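You operate a simulated robot arm through the tools that you are given. There is no shell and no other tool. Be economical: measure what you need, move in short steps, check, and stop when the job is done.

Carry out the task below with a simulated robot arm. There is one attempt and no reset: what you move stays moved.

TASK
Fully charge the emptiest power bank and stand it in the tan tray.
Fine: it charges in the dock's pocket with the dock on; switch the dock off before you lift it out.
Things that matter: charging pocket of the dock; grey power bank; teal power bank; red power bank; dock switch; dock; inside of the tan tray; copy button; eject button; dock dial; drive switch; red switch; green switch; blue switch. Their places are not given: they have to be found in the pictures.

It is judged by the outcome, as a careful person would: the job done as asked, and still so three seconds after it is handed in. It fails if anything else is knocked over, pushed out of place, dropped, spilled or broken.

THE ROBOT
A 7-joint arm with a two-finger parallel gripper, fixed in place. Base frame: the origin is at the foot of the arm, x ahead of it, y to its left, z up; the work surface is at about z = 0. Lengths are in mm, angles in rad, forces in N, time in s.
With the tool pointing down near the work surface it reaches from about 240 to 620 mm from the base axis. Its first joint turns from -1.152 to 1.152 rad. Payload 2.6 kg.
Tool frame: the origin (TCP) lies between the finger pads and is the grasp point; the fingertips stand 30 mm ahead of it; z points along the fingers, y is the line along which they close. The gripper opens to 94 mm. The fingers are 28 mm wide and 10 mm thick; the gripper's body (50 by 96 mm) begins 55 mm behind the TCP.
Orientation is that of the tool frame in the base frame, as [roll, pitch, yaw] about the fixed x, y, z axes, in that order (R = Rz(yaw) Ry(pitch) Rx(roll)). With the fingers straight down and closing along the base's y, the tool's x points along the base's -x, its y along +y and its z along -z.

THE INTERFACE
- The arm moves only by the tool jog_arm. Its argument "rows" is a list of rows, each a list of 6 numbers: the shift along the base's x, y, z in units of 20 mm (1.0 is 20 mm), then the turn, a rotation vector about the base's x, y, z in units of 6 degrees (1.0 is 6 degrees). In form: [[x, y, z, ax, ay, az], ...]. A call has 1 to 20 rows; each row shifts and turns the commanded pose from where the row before left it. "grip" is the gripper command, from -1 (shut) to 1 (fully open), values between in proportion, set as the call begins (left out, the last holds). A call with a number of a shift or a turn outside -1 to 1 is refused whole. A row lasts 0.2 s, in which the tool goes at most 50 mm and 0.15 rad; a call with a longer step from one row to the next is refused whole, and so is a gripper value outside its range. A pose out of reach is approached as far as the arm can. The call stops where the force on the tool passes 70 N (or 10 N more than at its start, if that is more) or the arm is blocked; 0.2 s more then pass. The fingers move at their own pace (about 72 mm/s each) and stop on an object; they squeeze with about 30 N. The grip force told is the motor's: it shows also when the fingers shut on nothing. Time passes only in rows, and 0.2 s behind the last, so rows that do not move let the fingers close. It gives the time, the measured TCP pose, the force on the tool (base axes), the opening and the grip force at its end, in the units of the frame above (readings bear some noise).
- Cameras (640 x 400 px; columns grow to the right, rows downward): "scene" is fixed at [31.7, 426.9, 570.8]; the picture's right is [-0.84, -0.54, 0.00], its down [-0.34, 0.53, -0.78] and it looks along [0.42, -0.66, -0.63] (base axes); focal length 314 px, centre (320, 200). "wrist" rides on the gripper at [-37, 0, -58] in the tool frame; the picture's right is [0.00, -1.00, 0.00], its down [0.97, 0.00, -0.24] and it looks along [0.24, 0.00, 0.97] (tool axes); focal length 218 px, centre (320, 200).
- snapshot(camera): a new picture of that camera. No time passes.
- locate(camera, pixels): for up to 12 pixels [column, row] of the newest picture of that camera ("zoom" is the newest enlarged one), the place [x, y, z] in the base frame of the surface seen there, good to about 2 mm, but the place of the scene camera against the robot may be out by one fixed shift of up to 18 mm in any direction. No time passes.
- enlarge(camera, box): a new picture of the part [left, top, right, bottom] of that camera's present view, enlarged. No time passes.
- finish_job(): hands the job in; it is judged then, once.

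Work in short steps. Measure before you move; look again where a grasp or a placing could have gone wrong, and mend it. You have 80 turns and 54 pictures in all, the two below and enlarged ones among them. Open the gripper and draw the arm clear of the work before you hand the job in, unless the task says otherwise; then end with one line.

The tools are called after "Request:" as a command line: name --pt "numbers of a row" for each row, then --argument value for the rest, lists and objects as JSON in quotes. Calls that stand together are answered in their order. jog_arm: Moves the arm, as the interface text tells. Its arguments: {"type":"object","properties":{"rows":{"type":"array","items":{"type":"array","items":{"type":"number"}}},"grip":{"type":"number"}},"required":["rows"]} The other tools are called the same way: snapshot (camera) takes a picture; locate (camera, pixels) gives the place of the surface under pixels of a picture; enlarge (camera, box) takes an enlarged picture of a part of a camera's view; finish_job () hands the job in.

At the start:

```text
t: 0.0
ee_pos: [393.0, -119.8, 304.8]
orientation: [-3.142, 0.0, -3.141]
force: [-0.3, -0.4, -0.2]
finger_gap: 93.8
grasp_force: 0.0
```

scene: 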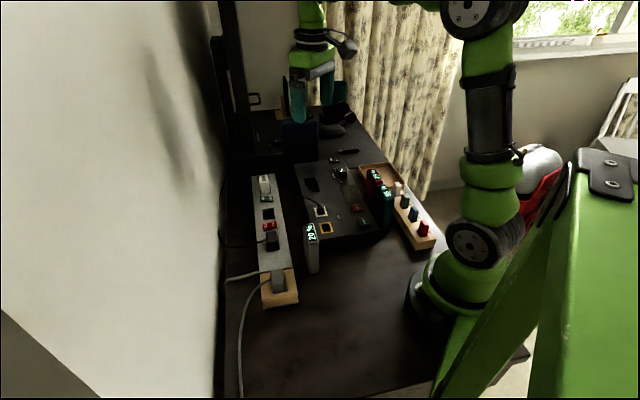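
wrist: 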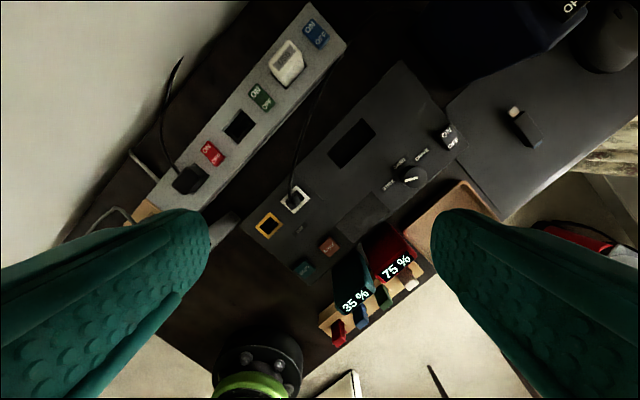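

The first pictures show a strip with switches, a dock panel and three banks (teal 35 %, red 75 %, grey unclear). I enlarge both views to read the details.

Request:
enlarge --camera "scene" --box '[230, 140, 450, 310]'

Request:
enlarge --camera "wrist" --box '[230, 60, 480, 350]'

Request:
enlarge --camera "wrist" --box '[60, 0, 360, 240]'

```text
2.35 times, centred on (340, 225) of scene
```

zoom: 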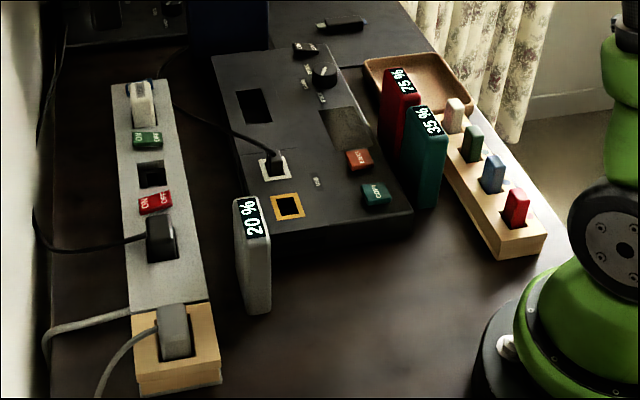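

```text
1.38 times, centred on (355, 205) of wrist
```

zoom: 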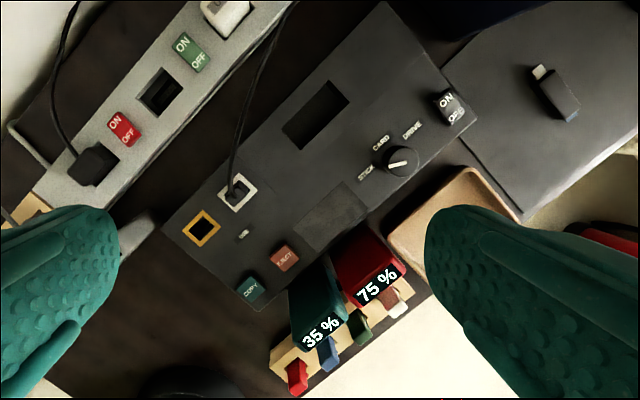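

```text
1.67 times, centred on (210, 120) of wrist
```

zoom: 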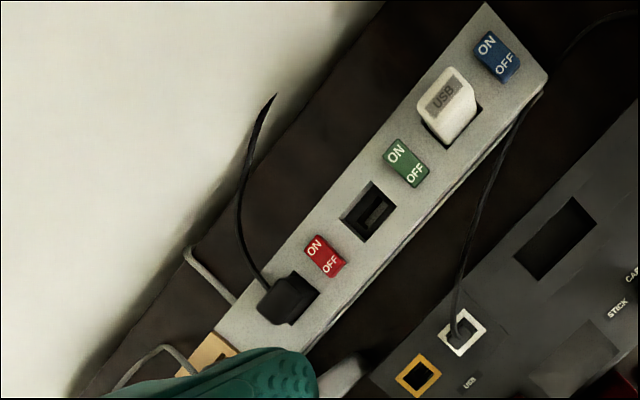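

Grey reads 20 %, the emptiest. I need to see the navy box at the back, and which device is the dock.

Request:
enlarge --camera "scene" --box '[220, 70, 380, 190]'

Request:
enlarge --camera "wrist" --box '[440, 0, 640, 140]'

Request:
locate --camera "scene" --pixels '[[311, 228], [313, 265], [300, 140], [335, 160], [350, 152], [312, 185], [265, 200], [330, 230], [375, 175], [340, 175]]'

```text
3.33 times, centred on (300, 130) of scene
```

zoom: 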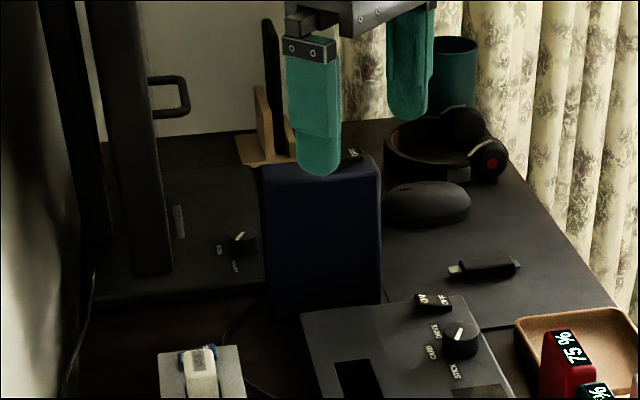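

```text
2.86 times, centred on (540, 70) of wrist
```

zoom: 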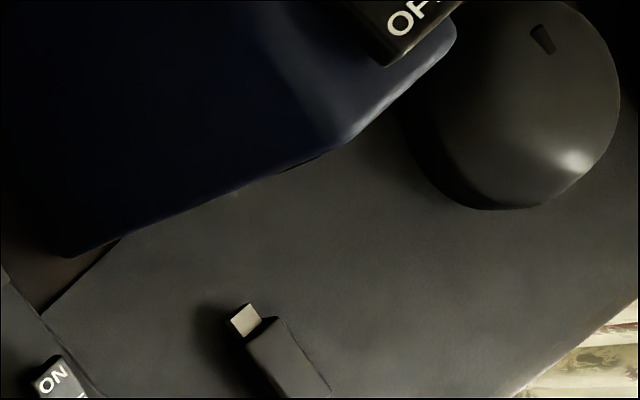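

```text
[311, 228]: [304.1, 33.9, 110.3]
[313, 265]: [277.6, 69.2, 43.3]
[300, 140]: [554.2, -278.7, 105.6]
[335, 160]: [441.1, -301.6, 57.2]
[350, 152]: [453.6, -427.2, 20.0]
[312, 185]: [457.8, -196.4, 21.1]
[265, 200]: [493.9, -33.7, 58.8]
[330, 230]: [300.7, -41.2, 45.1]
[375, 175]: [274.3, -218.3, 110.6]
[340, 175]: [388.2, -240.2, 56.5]
```

The panel with the dial and the deep pocket is the dock (the navy box is the drive). I measure things with the wrist camera, which has no fixed shift.

Request:
locate --camera "wrist" --pixels '[[352, 143], [331, 157], [367, 119], [376, 129], [342, 168], [449, 135], [413, 175], [290, 61], [468, 200], [430, 225], [222, 228], [345, 225]]'

Request:
locate --camera "scene" --pixels '[[339, 173], [335, 158], [308, 178], [313, 191], [272, 225], [265, 183], [375, 165], [390, 175]]'

```text
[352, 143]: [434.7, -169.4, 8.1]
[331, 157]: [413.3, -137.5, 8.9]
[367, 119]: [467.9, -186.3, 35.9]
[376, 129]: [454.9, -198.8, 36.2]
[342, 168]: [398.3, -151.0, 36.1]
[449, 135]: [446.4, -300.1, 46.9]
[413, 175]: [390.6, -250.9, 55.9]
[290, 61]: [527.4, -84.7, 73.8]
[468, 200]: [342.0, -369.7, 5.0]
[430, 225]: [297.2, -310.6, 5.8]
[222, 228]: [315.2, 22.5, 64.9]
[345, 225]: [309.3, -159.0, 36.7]
```

```text
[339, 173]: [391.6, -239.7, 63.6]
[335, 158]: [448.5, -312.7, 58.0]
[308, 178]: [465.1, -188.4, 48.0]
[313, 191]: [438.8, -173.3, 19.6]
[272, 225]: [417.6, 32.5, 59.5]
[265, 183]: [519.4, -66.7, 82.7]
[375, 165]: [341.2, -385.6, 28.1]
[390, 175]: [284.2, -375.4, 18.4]
```

Dock top is about z=36, pocket floor about z=8. I move back and up toward the grey bank to look at it from above.

Request:
jog_arm --pt "-0.7 1 0.75 0 0 0" --pt "-0.7 1 0.75 0 0 0" --pt "-0.7 1 0.75 0 0 0" --pt "-0.7 1 0.75 0 0 0" --pt "-0.7 1 0.75 0 0 0"

Request:
snapshot --camera "wrist"

```text
t: 1.2
ee_pos: [324.7, -19.9, 379.1]
orientation: [-3.141, 0.0, 3.14]
force: [-0.8, -0.1, 0.1]
finger_gap: 94.0
grasp_force: 0.1
```

```text
46 pictures are left
```

wrist: 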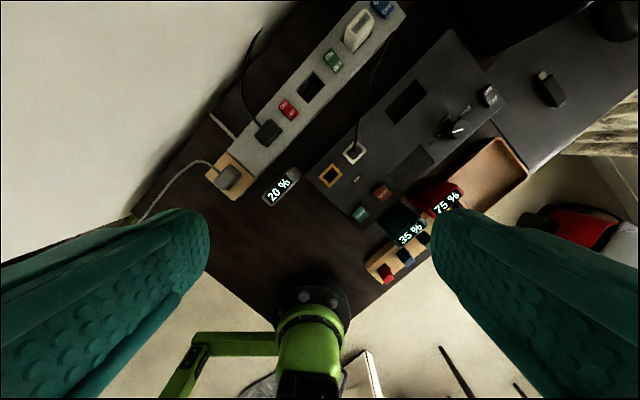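

Good view of everything; I enlarge the bank and the strip, then the dock.

Request:
enlarge --camera "wrist" --box '[300, 20, 540, 200]'

Request:
enlarge --camera "wrist" --box '[190, 100, 350, 220]'

Request:
locate --camera "zoom" --pixels '[[290, 395], [295, 330], [390, 265], [430, 295], [300, 340], [345, 365], [412, 280], [427, 270]]'

```text
2.22 times, centred on (420, 110) of wrist
```

zoom: 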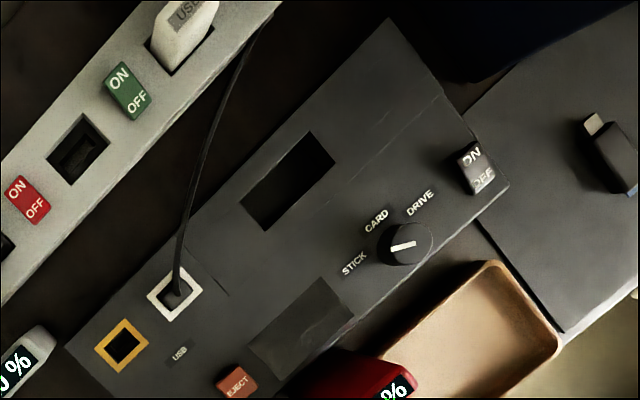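

```text
3.33 times, centred on (270, 160) of wrist
```

zoom: 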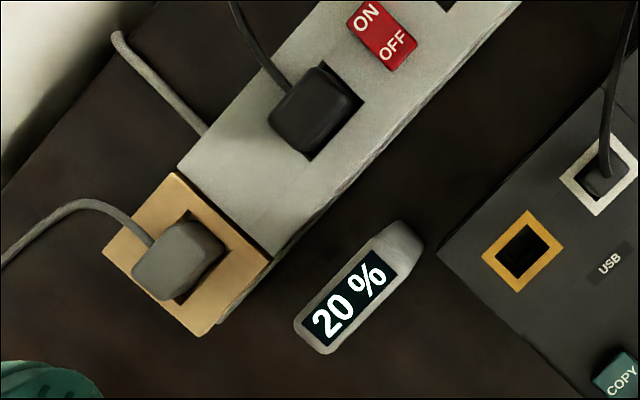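

```text
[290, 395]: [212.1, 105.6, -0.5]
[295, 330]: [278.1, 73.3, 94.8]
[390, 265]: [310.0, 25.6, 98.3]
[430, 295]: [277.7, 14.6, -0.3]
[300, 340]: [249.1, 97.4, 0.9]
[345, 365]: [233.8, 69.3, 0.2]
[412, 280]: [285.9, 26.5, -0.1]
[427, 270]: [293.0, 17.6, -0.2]
```

Now measure the bank's top outline and the pocket corners accurately.

Request:
locate --camera "zoom" --pixels '[[300, 322], [330, 350], [400, 228], [420, 243], [348, 300], [322, 283], [385, 295]]'

Request:
locate --camera "wrist" --pixels '[[389, 109], [417, 77], [429, 90], [400, 127], [405, 104], [468, 150], [486, 135], [530, 170], [496, 210], [500, 165], [412, 162]]'

```text
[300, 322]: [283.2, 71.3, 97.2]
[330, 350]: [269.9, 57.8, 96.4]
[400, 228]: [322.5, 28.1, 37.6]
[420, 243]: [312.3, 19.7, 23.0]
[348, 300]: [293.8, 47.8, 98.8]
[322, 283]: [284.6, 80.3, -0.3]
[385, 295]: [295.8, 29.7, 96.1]
```

```text
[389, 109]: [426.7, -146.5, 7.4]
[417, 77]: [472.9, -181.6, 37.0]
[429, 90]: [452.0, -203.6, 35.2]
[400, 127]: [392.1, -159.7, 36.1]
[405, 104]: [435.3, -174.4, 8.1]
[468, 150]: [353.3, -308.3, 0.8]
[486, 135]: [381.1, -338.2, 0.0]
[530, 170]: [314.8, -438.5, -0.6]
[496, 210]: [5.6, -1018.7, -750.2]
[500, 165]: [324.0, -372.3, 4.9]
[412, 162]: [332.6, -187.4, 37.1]
```

The bank stands near (294,46), about 98 tall, and both bank and dock lie at about -40°. I turn the tool to that angle and move over the dock for a closer look at the switch, dial and pocket.

Request:
jog_arm --pt "0.306 -0.722 -1 0 0 -0.74" --pt "0.306 -0.722 -1 0 0 -0.74" --pt "0.306 -0.722 -1 0 0 -0.74" --pt "0.306 -0.722 -1 0 0 -0.74" --pt "0.306 -0.722 -1 0 0 -0.74" --pt "0.306 -0.722 -1 0 0 -0.74" --pt "0.306 -0.722 -1 0 0 -0.74" --pt "0.306 -0.722 -1 0 0 -0.74" --pt "0.306 -0.722 -1 0 0 -0.74"

Request:
snapshot --camera "wrist"

```text
t: 3.2
ee_pos: [377.9, -150.9, 199.7]
orientation: [3.141, 0.001, 2.444]
force: [-0.5, 0.4, -0.1]
finger_gap: 94.0
grasp_force: 0.0
```

```text
43 pictures are left
```

wrist: 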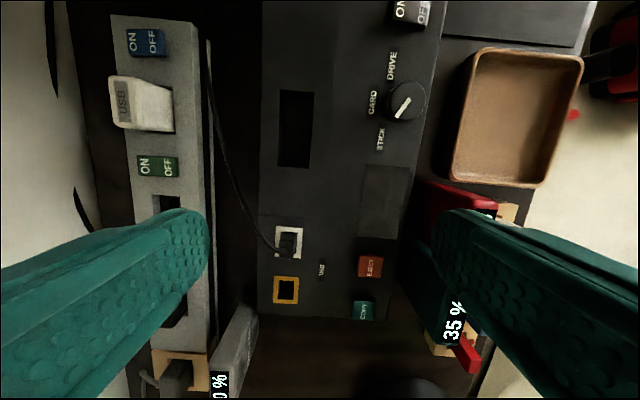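

Well aligned. I measure the pocket's edges just outside the rim, and zoom on the dock switch and other parts.

Request:
locate --camera "wrist" --pixels '[[277, 90], [317, 91], [275, 166], [312, 169], [280, 86], [296, 130], [412, 12], [400, 8], [420, 16], [518, 120], [239, 325], [250, 205]]'

Request:
enlarge --camera "wrist" --box '[340, 0, 460, 80]'

Request:
enlarge --camera "wrist" --box '[100, 10, 260, 190]'

```text
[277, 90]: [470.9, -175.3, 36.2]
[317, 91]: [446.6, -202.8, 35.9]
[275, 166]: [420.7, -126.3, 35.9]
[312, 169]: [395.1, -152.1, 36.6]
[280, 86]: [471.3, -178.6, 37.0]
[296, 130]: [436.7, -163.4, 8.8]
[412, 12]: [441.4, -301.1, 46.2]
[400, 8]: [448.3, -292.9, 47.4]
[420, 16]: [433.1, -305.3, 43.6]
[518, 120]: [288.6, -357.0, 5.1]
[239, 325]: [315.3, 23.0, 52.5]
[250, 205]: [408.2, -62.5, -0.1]
```

```text
5.00 times, centred on (400, 40) of wrist
```

zoom: 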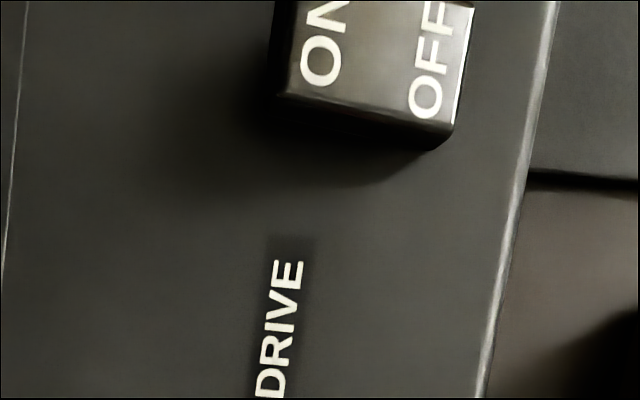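

```text
2.22 times, centred on (180, 100) of wrist
```

zoom: 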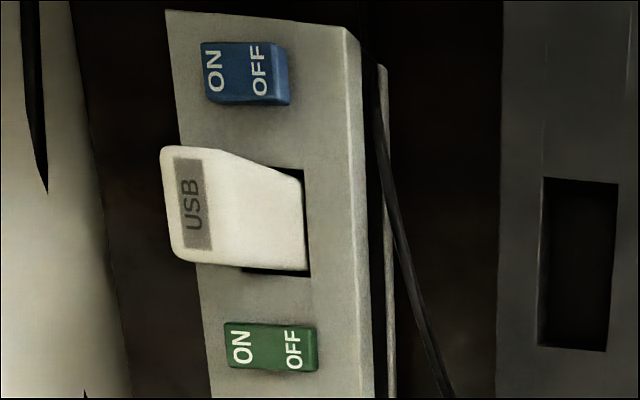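

The dock lies at about -44°, pocket centre ≈ (433,-164), rim z=36, floor z=8; the rocker's OFF end sits lower (43.6 vs 47.4), so the dock is off. I move over the grey bank.

Request:
jog_arm --pt "-0.42 0.985 0 0 0 -0.067" --pt "-0.42 0.985 0 0 0 -0.067" --pt "-0.42 0.985 0 0 0 -0.067" --pt "-0.42 0.985 0 0 0 -0.067" --pt "-0.42 0.985 0 0 0 -0.067" --pt "-0.42 0.985 0 0 0 -0.067" --pt "-0.42 0.985 0 0 0 -0.067" --pt "-0.42 0.985 0 0 0 -0.067" --pt "-0.42 0.985 0 0 0 -0.067" --pt "-0.42 0.985 0 0 0 -0.067" --grip 0.2

Request:
snapshot --camera "wrist"

```text
t: 5.4
ee_pos: [294.0, 48.1, 199.9]
orientation: [-3.141, 0.0, 2.377]
force: [0.8, 0.2, -0.5]
finger_gap: 56.2
grasp_force: 0.0
```

```text
40 pictures are left
```

wrist: 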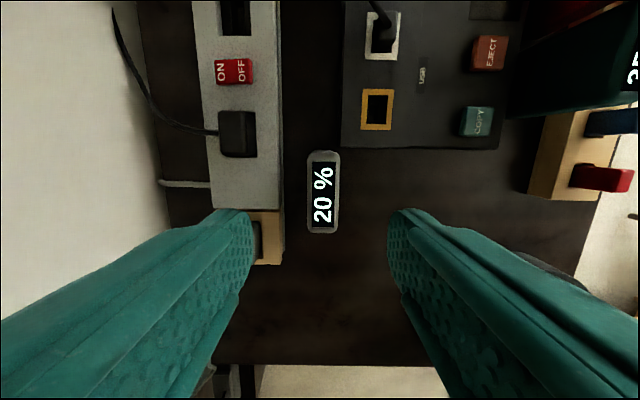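

The bank's top spans cols 308–340, rows 152–233, well aligned. I measure its edges.

Request:
locate --camera "wrist" --pixels '[[312, 157], [336, 157], [311, 227], [336, 228], [324, 155], [322, 231], [311, 192], [337, 192], [279, 192], [280, 100], [360, 150], [235, 160]]'

```text
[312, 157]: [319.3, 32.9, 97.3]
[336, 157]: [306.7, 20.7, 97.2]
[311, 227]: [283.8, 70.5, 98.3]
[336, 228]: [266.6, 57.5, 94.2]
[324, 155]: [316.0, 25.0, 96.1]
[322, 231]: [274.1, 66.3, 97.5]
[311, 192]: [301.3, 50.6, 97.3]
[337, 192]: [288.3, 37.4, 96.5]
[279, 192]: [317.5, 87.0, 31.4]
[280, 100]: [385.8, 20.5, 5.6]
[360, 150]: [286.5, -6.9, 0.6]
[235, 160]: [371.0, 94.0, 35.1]
```

Bank centre ≈ (294.7,45), z top 97. I check the heights of plugs near the left finger before going down.

Request:
locate --camera "wrist" --pixels '[[258, 235], [258, 225], [268, 225], [275, 240], [238, 130], [255, 240]]'

Request:
enlarge --camera "scene" --box '[240, 190, 360, 310]'

```text
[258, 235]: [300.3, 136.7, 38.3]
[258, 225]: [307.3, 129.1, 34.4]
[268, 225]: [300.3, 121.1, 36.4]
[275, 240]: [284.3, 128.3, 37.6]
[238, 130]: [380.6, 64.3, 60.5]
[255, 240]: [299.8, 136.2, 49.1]
```

```text
3.33 times, centred on (300, 250) of scene
```

zoom: 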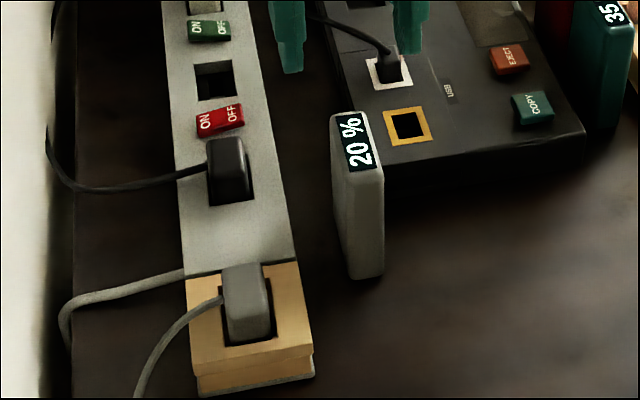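

The plugs are about 60 mm off the fingers' path, so it is clear. I descend to z≈76 with the opening at 56.

Request:
jog_arm --pt "0.04 -0.16 -1 0 0 0" --pt "0 0 -1 0 0 0" --pt "0 0 -1 0 0 0" --pt "0 0 -1 0 0 0" --pt "0 0 -1 0 0 0" --pt "0 0 -1 0 0 0" --pt "0 0 -0.2 0 0 0"

Request:
snapshot --camera "wrist"

```text
t: 7.0
ee_pos: [295.4, 44.9, 74.0]
orientation: [3.14, 0.0, 2.374]
force: [-0.1, 0.4, 0.0]
finger_gap: 56.4
grasp_force: 0.1
```

```text
38 pictures are left
```

wrist: 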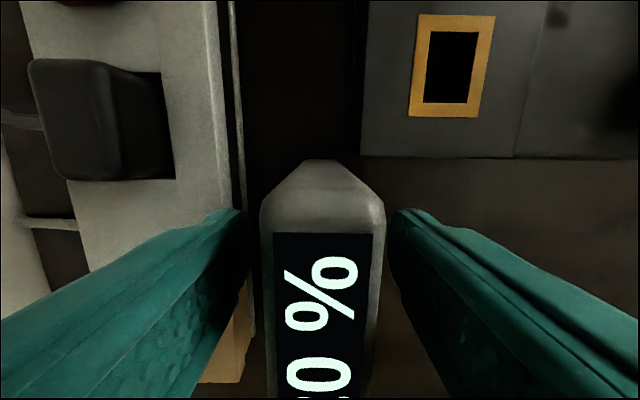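

The bank is centred between the fingers. I close the grip.

Request:
jog_arm --pt "0 0 0 0 0 0" --pt "0 0 0 0 0 0" --pt "0 0 0 0 0 0" --pt "0 0 0 0 0 0" --grip -1

```text
t: 8.0
ee_pos: [295.1, 43.2, 74.4]
orientation: [-3.14, -0.001, 2.375]
force: [0.2, 0.7, 0.2]
finger_gap: 28.9
grasp_force: 29.7
```

Held (28.9 mm thick). I lift it and carry it to a spot short of the pocket, so that the wrist camera looks down on the pocket for exact measuring.

Request:
jog_arm --pt "0 0 0.5 0 0 0" --pt "0 0 1 0 0 0" --pt "0 0 1 0 0 0" --pt "0 0 1 0 0 0" --pt "0 0 1 0 0 0" --pt "0 0 0.5 0 0 0" --pt "0.48 -0.93 0 0 0 0" --pt "0.48 -0.93 0 0 0 0" --pt "0.48 -0.93 0 0 0 0" --pt "0.48 -0.93 0 0 0 0" --pt "0.48 -0.93 0 0 0 0" --pt "0.48 -0.93 0 0 0 0" --pt "0.48 -0.93 0 0 0 0" --pt "0.48 -0.93 0 0 0 0"

Request:
snapshot --camera "wrist"

```text
t: 11.0
ee_pos: [372.0, -105.2, 174.1]
orientation: [3.141, 0.0, 2.376]
force: [-0.5, 0.4, -1.8]
finger_gap: 29.0
grasp_force: 30.0
```

```text
37 pictures are left
```

wrist: 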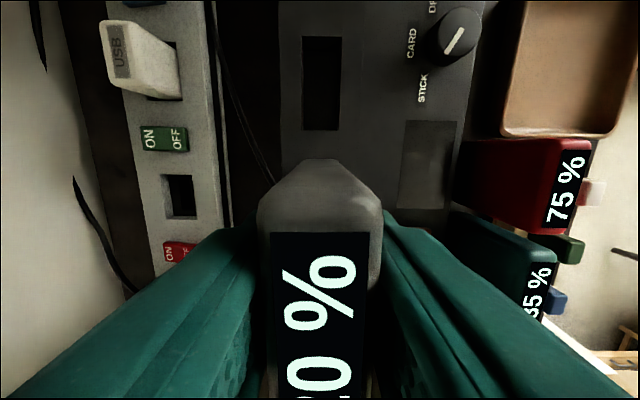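

Pocket visible at cols 302–342, rows 37–130. I zoom to find its edges precisely.

Request:
enlarge --camera "wrist" --box '[240, 20, 400, 140]'

```text
3.33 times, centred on (320, 80) of wrist
```

zoom: 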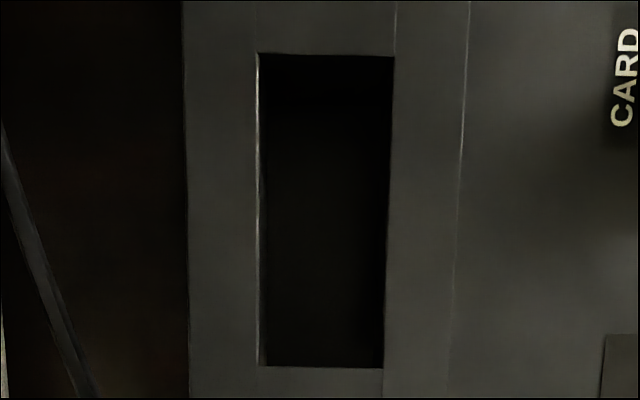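

Pocket: 69.5 × 32 mm, centre (432.6,-164.4), direction -45°. I go above it with a 1.1° turn and descend until the bank's bottom is just above the rim.

Request:
jog_arm --pt "0.619 -0.605 0 0 0 -0.038" --pt "0.619 -0.605 0 0 0 -0.038" --pt "0.619 -0.605 0 0 0 -0.038" --pt "0.619 -0.605 0 0 0 -0.038" --pt "0.619 -0.605 0 0 0 -0.038" --pt "0 0 -1 0 0 0" --pt "0 0 -1 0 0 0" --pt "0 0 -0.8 0 0 0" --pt "0 0 0 0 0 0"

Request:
snapshot --camera "wrist"

Request:
enlarge --camera "scene" --box '[270, 120, 390, 240]'

```text
t: 13.0
ee_pos: [435.4, -165.2, 117.9]
orientation: [-3.141, 0.0, 2.353]
force: [-0.2, -0.7, -1.7]
finger_gap: 29.2
grasp_force: 29.8
```

```text
35 pictures are left
```

wrist: 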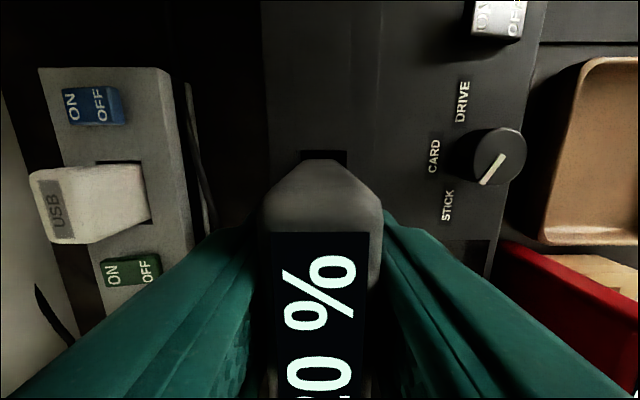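

```text
3.33 times, centred on (330, 180) of scene
```

zoom: 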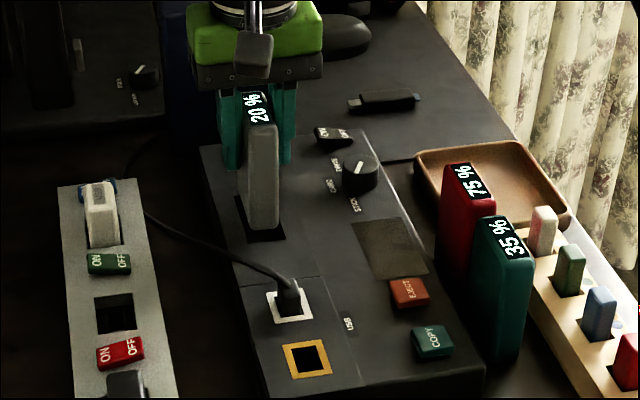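

Bank hangs just above the pocket. I zoom at the pocket's far edge (row 150, cols 300–347) to check the sideways centring.

Request:
enlarge --camera "wrist" --box '[280, 130, 360, 190]'

Request:
enlarge --camera "scene" --box '[300, 160, 340, 200]'

```text
6.67 times, centred on (320, 160) of wrist
```

zoom: 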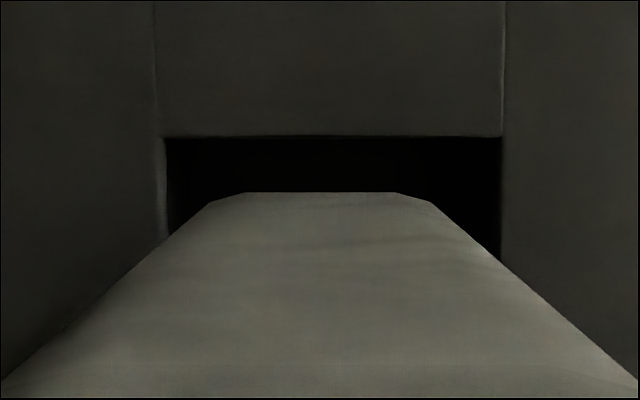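

```text
10.00 times, centred on (320, 180) of scene
```

zoom: 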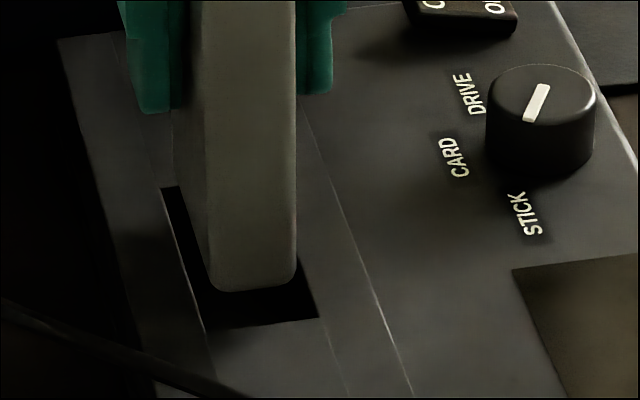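

The pocket's centre is 1.2 mm to the picture's right of the bank and about 1 mm ahead. I correct by (0,-1.6) mm and lower 14 mm gently.

Request:
jog_arm --pt "0 -0.08 0 0 0 0" --pt "0 0 0 0 0 0" --pt "0 0 -0.25 0 0 0" --pt "0 0 -0.25 0 0 0" --pt "0 0 -0.2 0 0 0" --pt "0 0 0 0 0 0"

Request:
enlarge --camera "wrist" --box '[280, 130, 360, 190]'

```text
t: 14.4
ee_pos: [433.3, -166.8, 104.8]
orientation: [3.141, 0.001, 2.354]
force: [-0.8, 0.0, -2.2]
finger_gap: 29.0
grasp_force: 30.2
```

```text
6.67 times, centred on (320, 160) of wrist
```

zoom: 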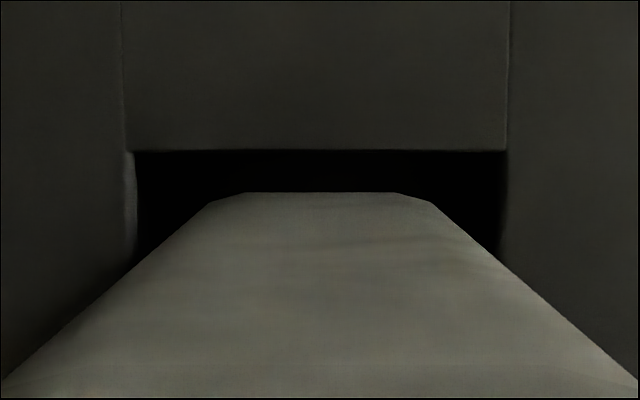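

Now centred at 320 and the bottom is already inside with no force. I lower the rest, to floor contact.

Request:
jog_arm --pt "0 0 -0.3 0 0 0" --pt "0 0 -0.3 0 0 0" --pt "0 0 -0.25 0 0 0" --pt "0 0 -0.15 0 0 0" --pt "0 0 0 0 0 0"

```text
t: 15.6
ee_pos: [433.5, -165.0, 85.1]
orientation: [3.141, 0.0, 2.354]
force: [-0.4, -0.9, -2.3]
finger_gap: 29.1
grasp_force: 29.7
```

Request:
jog_arm --pt "0 0 -0.05 0 0 0" --pt "0 0 -0.04 0 0 0" --pt "0 0 0 0 0 0"

Request:
snapshot --camera "wrist"

```text
t: 16.4
ee_pos: [433.3, -166.0, 83.5]
orientation: [-3.141, 0.001, 2.353]
force: [-0.5, -0.7, -2.0]
finger_gap: 29.3
grasp_force: 30.0
```

```text
30 pictures are left
```

wrist: 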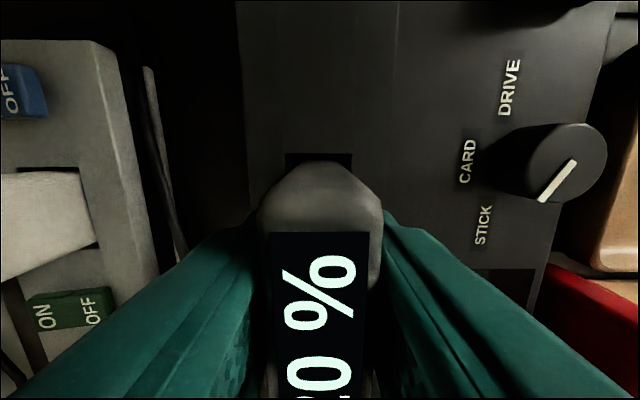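

No floor contact yet; I lower up to 2 mm more, then check.

Request:
jog_arm --pt "0 0 -0.05 0 0 0" --pt "0 0 -0.05 0 0 0" --pt "0 0 0 0 0 0"

```text
t: 17.2
ee_pos: [435.7, -165.3, 83.2]
orientation: [3.14, 0.001, 2.354]
force: [-8.7, 2.9, 20.7]
finger_gap: 29.0
grasp_force: 30.3
```

Force of 20 N upward: the bank is on the floor. I release partly (opening about 50) and rise.

Request:
jog_arm --pt "0 0 0.05 0 0 0" --pt "0 0 0 0 0 0" --pt "0 0 0 0 0 0" --grip 0.05

Request:
jog_arm --pt "0 0 0.5 0 0 0" --pt "0 0 1 0 0 0" --pt "0 0 1 0 0 0" --pt "0 0 1 0 0 0" --pt "0 0 1 0 0 0" --pt "0 0 1 0 0 0"

Request:
snapshot --camera "wrist"

```text
t: 18.0
ee_pos: [434.3, -165.3, 82.1]
orientation: [-3.141, -0.001, 2.354]
force: [-1.8, 1.1, -0.5]
finger_gap: 49.4
grasp_force: 0.1
```

```text
t: 19.4
ee_pos: [434.4, -165.9, 192.4]
orientation: [-3.141, 0.0, 2.355]
force: [0.4, 0.4, 0.1]
finger_gap: 49.4
grasp_force: 0.0
```

```text
29 pictures are left
```

wrist: 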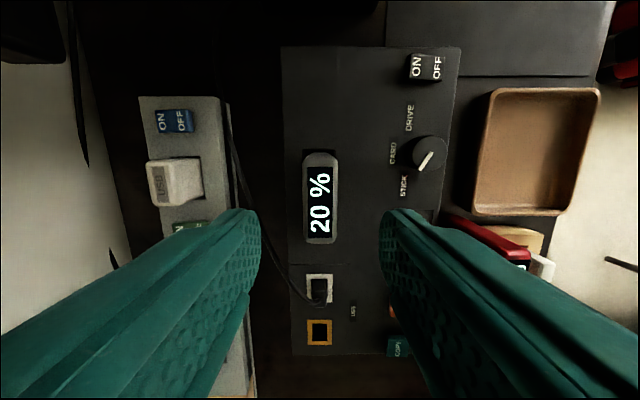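

The bank is seated at 20 %. Now I measure the dock switch (cols 408–441, rows 55–80) closely, and the navy drive's edges and height for clearance.

Request:
enlarge --camera "wrist" --box '[385, 40, 465, 100]'

Request:
locate --camera "wrist" --pixels '[[411, 66], [417, 67], [423, 68], [429, 69], [436, 69], [376, 6], [370, 3], [300, 5], [385, 45], [430, 145], [320, 200]]'

Request:
enlarge --camera "scene" --box '[260, 90, 380, 190]'

```text
6.67 times, centred on (425, 70) of wrist
```

zoom: 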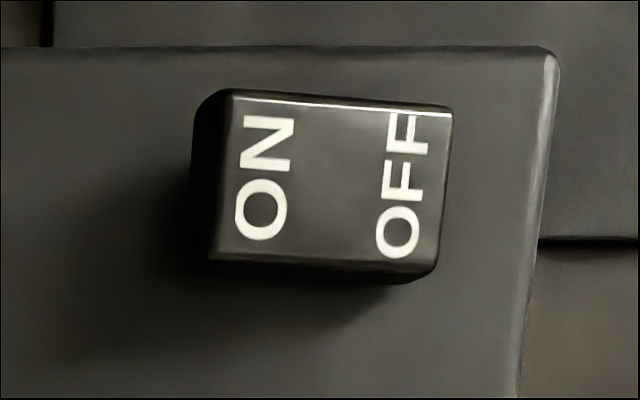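

```text
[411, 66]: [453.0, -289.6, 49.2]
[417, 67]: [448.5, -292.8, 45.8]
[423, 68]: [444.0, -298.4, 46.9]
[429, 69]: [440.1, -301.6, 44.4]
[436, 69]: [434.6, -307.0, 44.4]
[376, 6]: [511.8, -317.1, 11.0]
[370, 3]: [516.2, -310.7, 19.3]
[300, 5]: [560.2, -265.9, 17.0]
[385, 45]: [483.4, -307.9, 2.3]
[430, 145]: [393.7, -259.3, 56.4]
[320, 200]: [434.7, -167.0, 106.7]
```

```text
4.00 times, centred on (320, 140) of scene
```

zoom: 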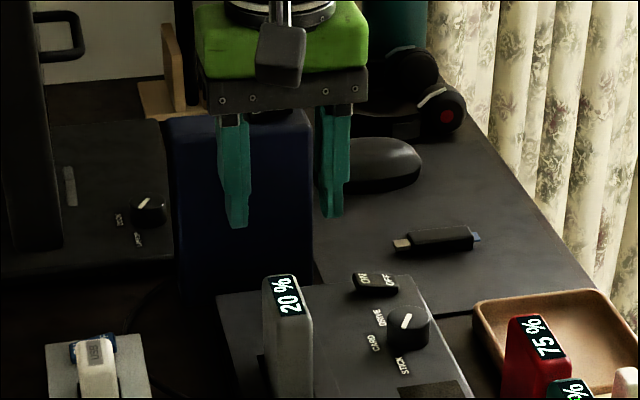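

OFF end is low, ON end high at (450,-291,48). I'll shut the fingers and hover above the ON end, set outward so only the ON half is touched.

Request:
jog_arm --pt "0.107 -0.85 0 0 0 0" --pt "0.107 -0.85 0 0 0 0" --pt "0.107 -0.85 0 0 0 0" --pt "0.107 -0.85 0 0 0 0" --pt "0.107 -0.85 0 0 0 0" --pt "0.107 -0.85 0 0 0 0" --pt "0.107 -0.85 0 0 0 0" --pt "0 0 -1 0 0 0" --pt "0 0 -1 0 0 0" --grip -1

Request:
snapshot --camera "wrist"

Request:
snapshot --camera "scene"

```text
t: 21.4
ee_pos: [448.2, -284.1, 153.0]
orientation: [3.141, -0.001, 2.354]
force: [0.2, -0.5, 0.3]
finger_gap: 0.0
grasp_force: 30.0
```

```text
26 pictures are left
```

wrist: 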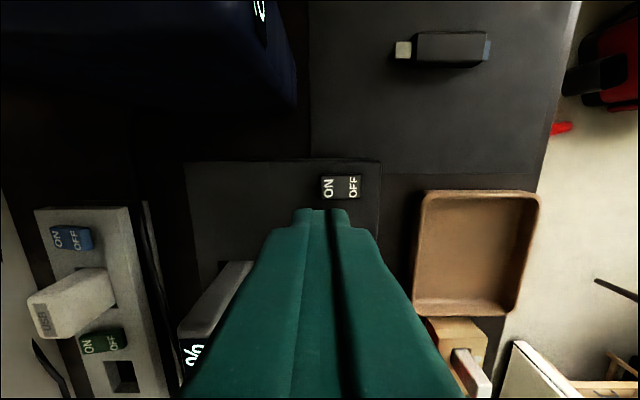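

```text
25 pictures are left
```

scene: 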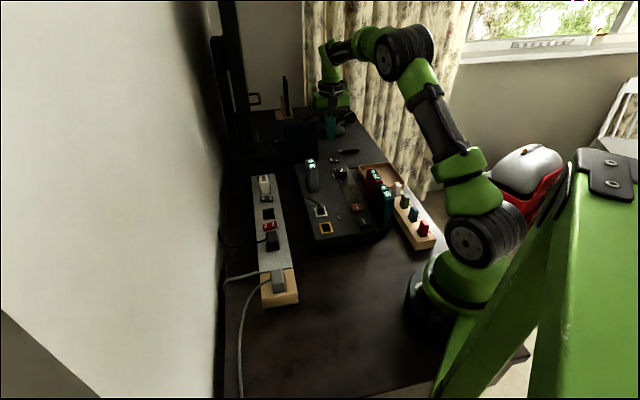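

I check the navy drive's top edge height near the tool before descending.

Request:
locate --camera "wrist" --pixels '[[290, 70], [275, 60], [220, 60], [260, 10], [329, 188], [341, 188], [353, 188], [295, 215], [297, 100], [200, 105]]'

Request:
enlarge --camera "wrist" --box '[180, 0, 420, 240]'

```text
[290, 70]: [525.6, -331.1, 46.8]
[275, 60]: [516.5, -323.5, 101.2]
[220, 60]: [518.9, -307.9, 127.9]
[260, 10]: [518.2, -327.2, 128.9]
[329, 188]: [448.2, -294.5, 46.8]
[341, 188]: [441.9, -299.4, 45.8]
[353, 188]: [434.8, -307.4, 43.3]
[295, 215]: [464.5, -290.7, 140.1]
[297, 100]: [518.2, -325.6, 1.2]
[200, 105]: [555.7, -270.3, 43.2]
```

```text
1.67 times, centred on (300, 120) of wrist
```

zoom: 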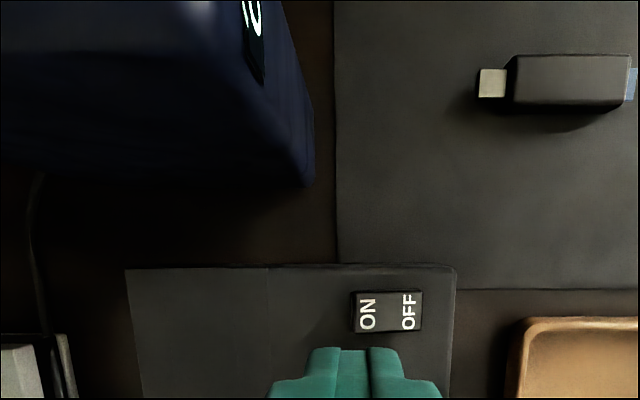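

Drive is 130 tall but its face is 67 mm ahead, so clear. I descend over the ON end to tip z≈52.

Request:
jog_arm --pt "0 0 -1 0 0 0" --pt "0 0 -1 0 0 0" --pt "0 0 -1 0 0 0" --pt "0 0 -0.55 0 0 0" --pt "0 0 0 0 0 0"

Request:
snapshot --camera "wrist"

```text
t: 22.6
ee_pos: [447.8, -285.1, 80.9]
orientation: [3.141, 0.001, 2.354]
force: [0.5, 0.4, 1.3]
finger_gap: 0.0
grasp_force: 30.4
```

```text
23 pictures are left
```

wrist: 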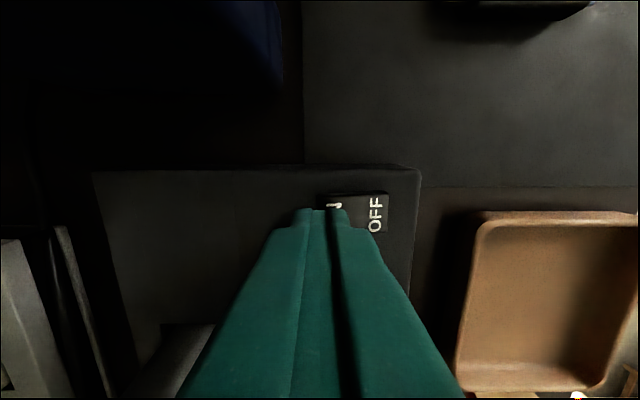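

The tips cover only the ON half. I press down in small steps.

Request:
jog_arm --pt "0 0 -0.15 0 0 0" --pt "0 0 -0.1 0 0 0" --pt "0 0 -0.1 0 0 0" --pt "0 0 0 0 0 0"

Request:
enlarge --camera "scene" --box '[280, 130, 380, 210]'

```text
t: 23.6
ee_pos: [448.9, -283.9, 74.9]
orientation: [-3.142, 0.0, 2.355]
force: [-4.4, 3.3, 8.2]
finger_gap: 0.0
grasp_force: 30.1
```

```text
5.00 times, centred on (330, 170) of scene
```

zoom: 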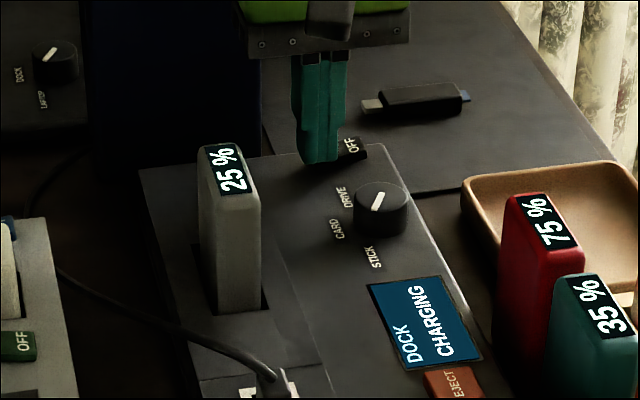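

The dock's screen lights up "DOCK CHARGING" and the bank reads 25 %. I raise the tool and wait.

Request:
jog_arm --pt "0 0 0.5 0 0 0" --pt "0 0 1 0 0 0" --pt "0 0 0 0 0 0" --pt "0 0 0 0 0 0" --pt "0 0 0 0 0 0" --pt "0 0 0 0 0 0" --pt "0 0 0 0 0 0" --pt "0 0 0 0 0 0" --pt "0 0 0 0 0 0" --pt "0 0 0 0 0 0" --pt "0 0 0 0 0 0" --pt "0 0 0 0 0 0" --pt "0 0 0 0 0 0" --pt "0 0 0 0 0 0" --pt "0 0 0 0 0 0" --pt "0 0 0 0 0 0" --pt "0 0 0 0 0 0" --pt "0 0 0 0 0 0" --pt "0 0 0 0 0 0" --pt "0 0 0 0 0 0"

Request:
enlarge --camera "scene" --box '[280, 130, 380, 210]'

```text
t: 27.8
ee_pos: [448.5, -284.4, 104.6]
orientation: [-3.141, -0.001, 2.354]
force: [-0.5, -0.1, 0.7]
finger_gap: 0.0
grasp_force: 30.0
```

```text
5.00 times, centred on (330, 170) of scene
```

zoom: 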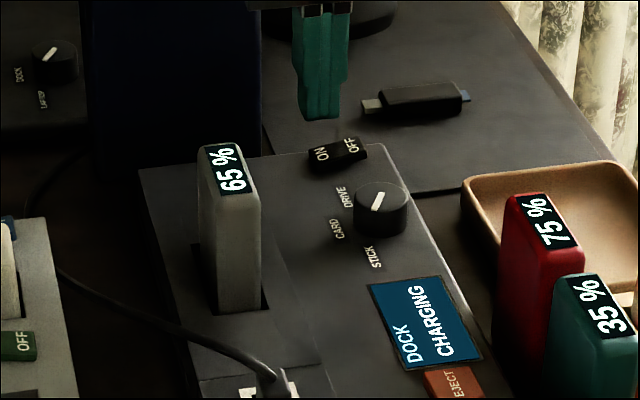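

It charges about 10 % per second. I use the wait to move over the OFF end and check at about 3.6 s.

Request:
jog_arm --pt "-0.515 -0.515 0 0 0 0" --pt "-0.515 -0.515 0 0 0 0" --pt "0 0 0 0 0 0" --pt "0 0 0 0 0 0" --pt "0 0 0 0 0 0" --pt "0 0 0 0 0 0" --pt "0 0 0 0 0 0" --pt "0 0 0 0 0 0" --pt "0 0 0 0 0 0" --pt "0 0 0 0 0 0" --pt "0 0 0 0 0 0" --pt "0 0 0 0 0 0" --pt "0 0 0 0 0 0" --pt "0 0 0 0 0 0" --pt "0 0 0 0 0 0" --pt "0 0 0 0 0 0" --pt "0 0 0 0 0 0"

Request:
enlarge --camera "scene" --box '[280, 130, 380, 210]'

Request:
snapshot --camera "wrist"

```text
t: 31.4
ee_pos: [427.0, -307.3, 105.3]
orientation: [3.14, 0.001, 2.354]
force: [-0.7, -0.5, -0.7]
finger_gap: 0.0
grasp_force: 29.5
```

```text
5.00 times, centred on (330, 170) of scene
```

zoom: 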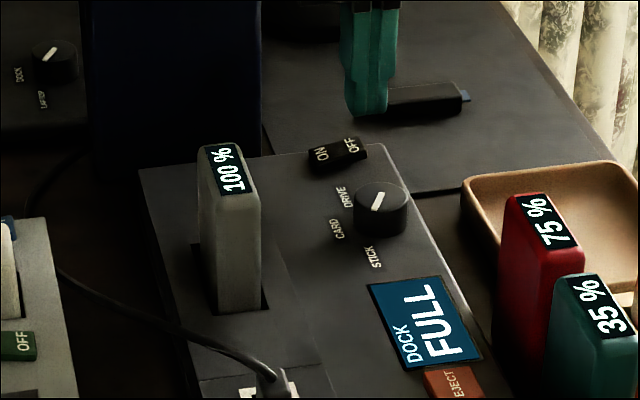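

```text
19 pictures are left
```

wrist: 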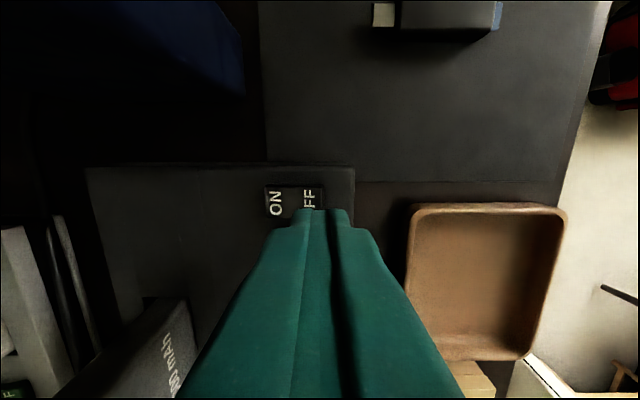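

100 %, "DOCK FULL". I press the OFF end, shifting 1.5 mm inward.

Request:
jog_arm --pt "0.05 0.05 -0.7 0 0 0" --pt "0 0 -0.5 0 0 0" --pt "0 0 -0.15 0 0 0" --pt "0 0 -0.1 0 0 0" --pt "0 0 -0.07 0 0 0" --pt "0 0 0 0 0 0"

Request:
enlarge --camera "scene" --box '[280, 130, 380, 210]'

```text
t: 32.8
ee_pos: [428.3, -305.0, 75.1]
orientation: [3.141, 0.002, 2.352]
force: [-12.4, 2.0, 16.9]
finger_gap: 0.1
grasp_force: 30.6
```

```text
5.00 times, centred on (330, 170) of scene
```

zoom: 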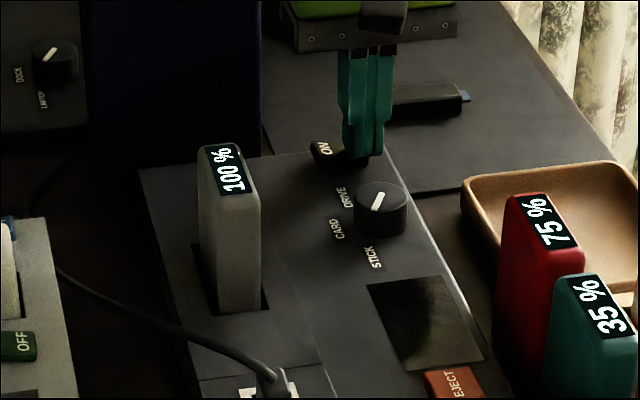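

Screen is dark: dock off with the bank at 100 %. I rise and look at the tray for measuring.

Request:
jog_arm --pt "0 0 0.5 0 0 0" --pt "0 0 1 0 0 0" --pt "0 0 1 0 0 0" --pt "0 0 1 0 0 0" --pt "0 0 1 0 0 0" --pt "0 0 1 0 0 0" --pt "0 0 0.5 0 0 0" --pt "0 0 0 0 0 0"

Request:
snapshot --camera "wrist"

```text
t: 34.6
ee_pos: [428.3, -303.9, 193.5]
orientation: [3.141, 0.0, 2.354]
force: [0.1, 0.8, -0.5]
finger_gap: 0.0
grasp_force: 30.4
```

```text
17 pictures are left
```

wrist: 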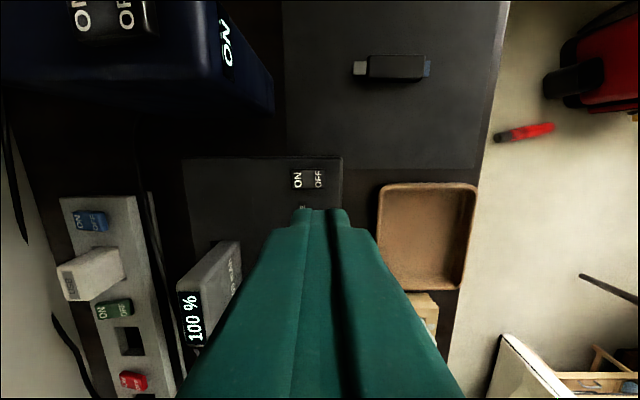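

The tray spans about cols 378–476, rows 183–290; I locate its inner floor and rim.

Request:
locate --camera "wrist" --pixels '[[388, 197], [465, 197], [388, 278], [455, 280], [380, 235], [472, 240], [428, 186], [418, 289], [425, 235]]'

```text
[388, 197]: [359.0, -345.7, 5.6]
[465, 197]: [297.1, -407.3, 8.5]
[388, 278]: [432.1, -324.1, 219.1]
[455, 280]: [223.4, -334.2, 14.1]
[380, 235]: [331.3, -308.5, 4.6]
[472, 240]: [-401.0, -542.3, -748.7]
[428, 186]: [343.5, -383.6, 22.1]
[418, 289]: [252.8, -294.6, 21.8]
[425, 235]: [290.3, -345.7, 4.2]
```

Tray inside centre ≈ (292,-341), floor z≈5, rim z≈22. I return above the bank with the gripper opened to 49.

Request:
jog_arm --pt "0.043 0.988 0 0 0 0" --pt "0.043 0.988 0 0 0 0" --pt "0.043 0.988 0 0 0 0" --pt "0.043 0.988 0 0 0 0" --pt "0.043 0.988 0 0 0 0" --pt "0.043 0.988 0 0 0 0" --pt "0.043 0.988 0 0 0 0" --pt "0 0 -1 0 0 0" --pt "0 0 -1 0 0 0" --pt "0 0 0 0 0 0" --grip 0.05

Request:
snapshot --camera "wrist"

```text
t: 36.8
ee_pos: [435.8, -165.4, 154.0]
orientation: [3.14, 0.001, 2.355]
force: [-0.1, -0.1, 0.2]
finger_gap: 49.3
grasp_force: 0.1
```

```text
16 pictures are left
```

wrist: 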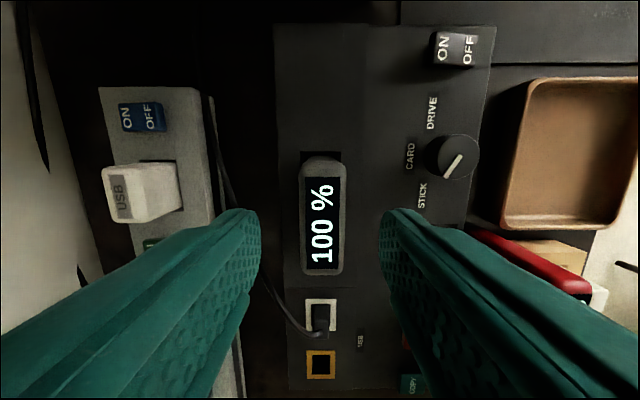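

The bank sits centred (col ~322) between the fingers, as when released. I descend to z≈82 and close.

Request:
jog_arm --pt "-0.03 0 -1 0 0 0" --pt "0 0 -1 0 0 0" --pt "0 0 -1 0 0 0" --pt "0 0 -0.5 0 0 0" --pt "0 0 -0.05 0 0 0" --pt "0 0 0 0 0 0"

Request:
jog_arm --pt "0 0 0 0 0 0" --pt "0 0 0 0 0 0" --pt "0 0 0 0 0 0" --pt "0 0 0 0 0 0" --grip -1

```text
t: 38.2
ee_pos: [434.0, -165.4, 82.9]
orientation: [-3.14, -0.001, 2.356]
force: [0.6, 0.2, -0.2]
finger_gap: 49.5
grasp_force: 0.0
```

```text
t: 39.2
ee_pos: [434.4, -167.0, 83.6]
orientation: [-3.14, -0.002, 2.355]
force: [0.5, -0.8, 0.5]
finger_gap: 29.2
grasp_force: 29.8
```

Gripped at 29.2 with little side force. I lift straight up and carry it above the tray.

Request:
jog_arm --pt "0 0 0.3 0 0 0" --pt "0 0 0.5 0 0 0" --pt "0 0 0.7 0 0 0" --pt "0 0 1 0 0 0" --pt "0 0 1 0 0 0" --pt "0 0 1 0 0 0" --pt "0 0 1 0 0 0" --pt "0 0 0.5 0 0 0"

Request:
jog_arm --pt "-0.789 -0.972 0 0 0 0" --pt "-0.789 -0.972 0 0 0 0" --pt "-0.789 -0.972 0 0 0 0" --pt "-0.789 -0.972 0 0 0 0" --pt "-0.789 -0.972 0 0 0 0" --pt "-0.789 -0.972 0 0 0 0" --pt "-0.789 -0.972 0 0 0 0" --pt "-0.789 -0.972 0 0 0 0" --pt "-0.789 -0.972 0 0 0 0" --pt "0 0 0 0 0 0"

Request:
snapshot --camera "wrist"

Request:
enlarge --camera "scene" --box '[290, 110, 430, 230]'

```text
t: 41.0
ee_pos: [435.6, -166.7, 203.0]
orientation: [-3.141, -0.001, 2.355]
force: [-0.4, -0.3, -3.5]
finger_gap: 29.1
grasp_force: 29.8
```

```text
t: 43.2
ee_pos: [292.1, -340.0, 201.5]
orientation: [3.141, -0.001, 2.354]
force: [0.5, 1.8, -1.5]
finger_gap: 29.2
grasp_force: 30.0
```

```text
15 pictures are left
```

wrist: 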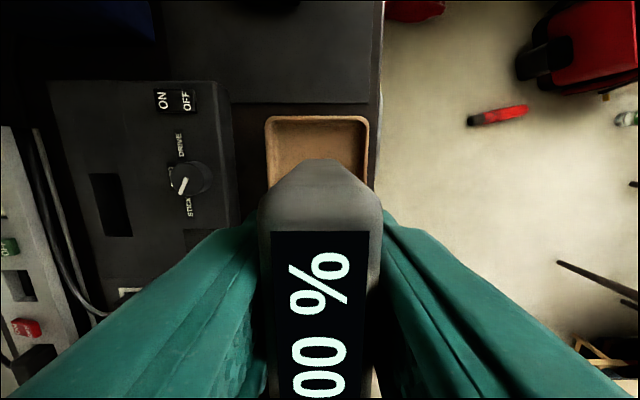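

```text
3.33 times, centred on (360, 170) of scene
```

zoom: 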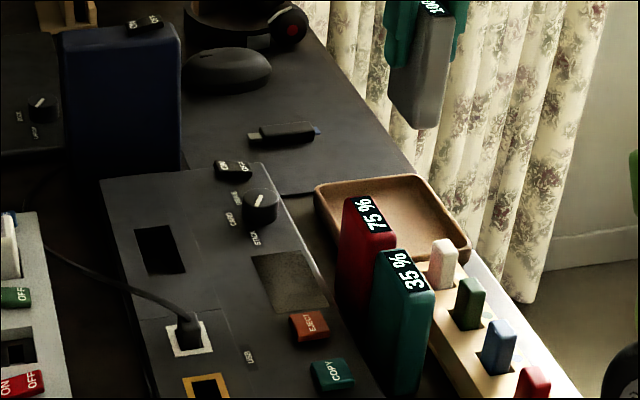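

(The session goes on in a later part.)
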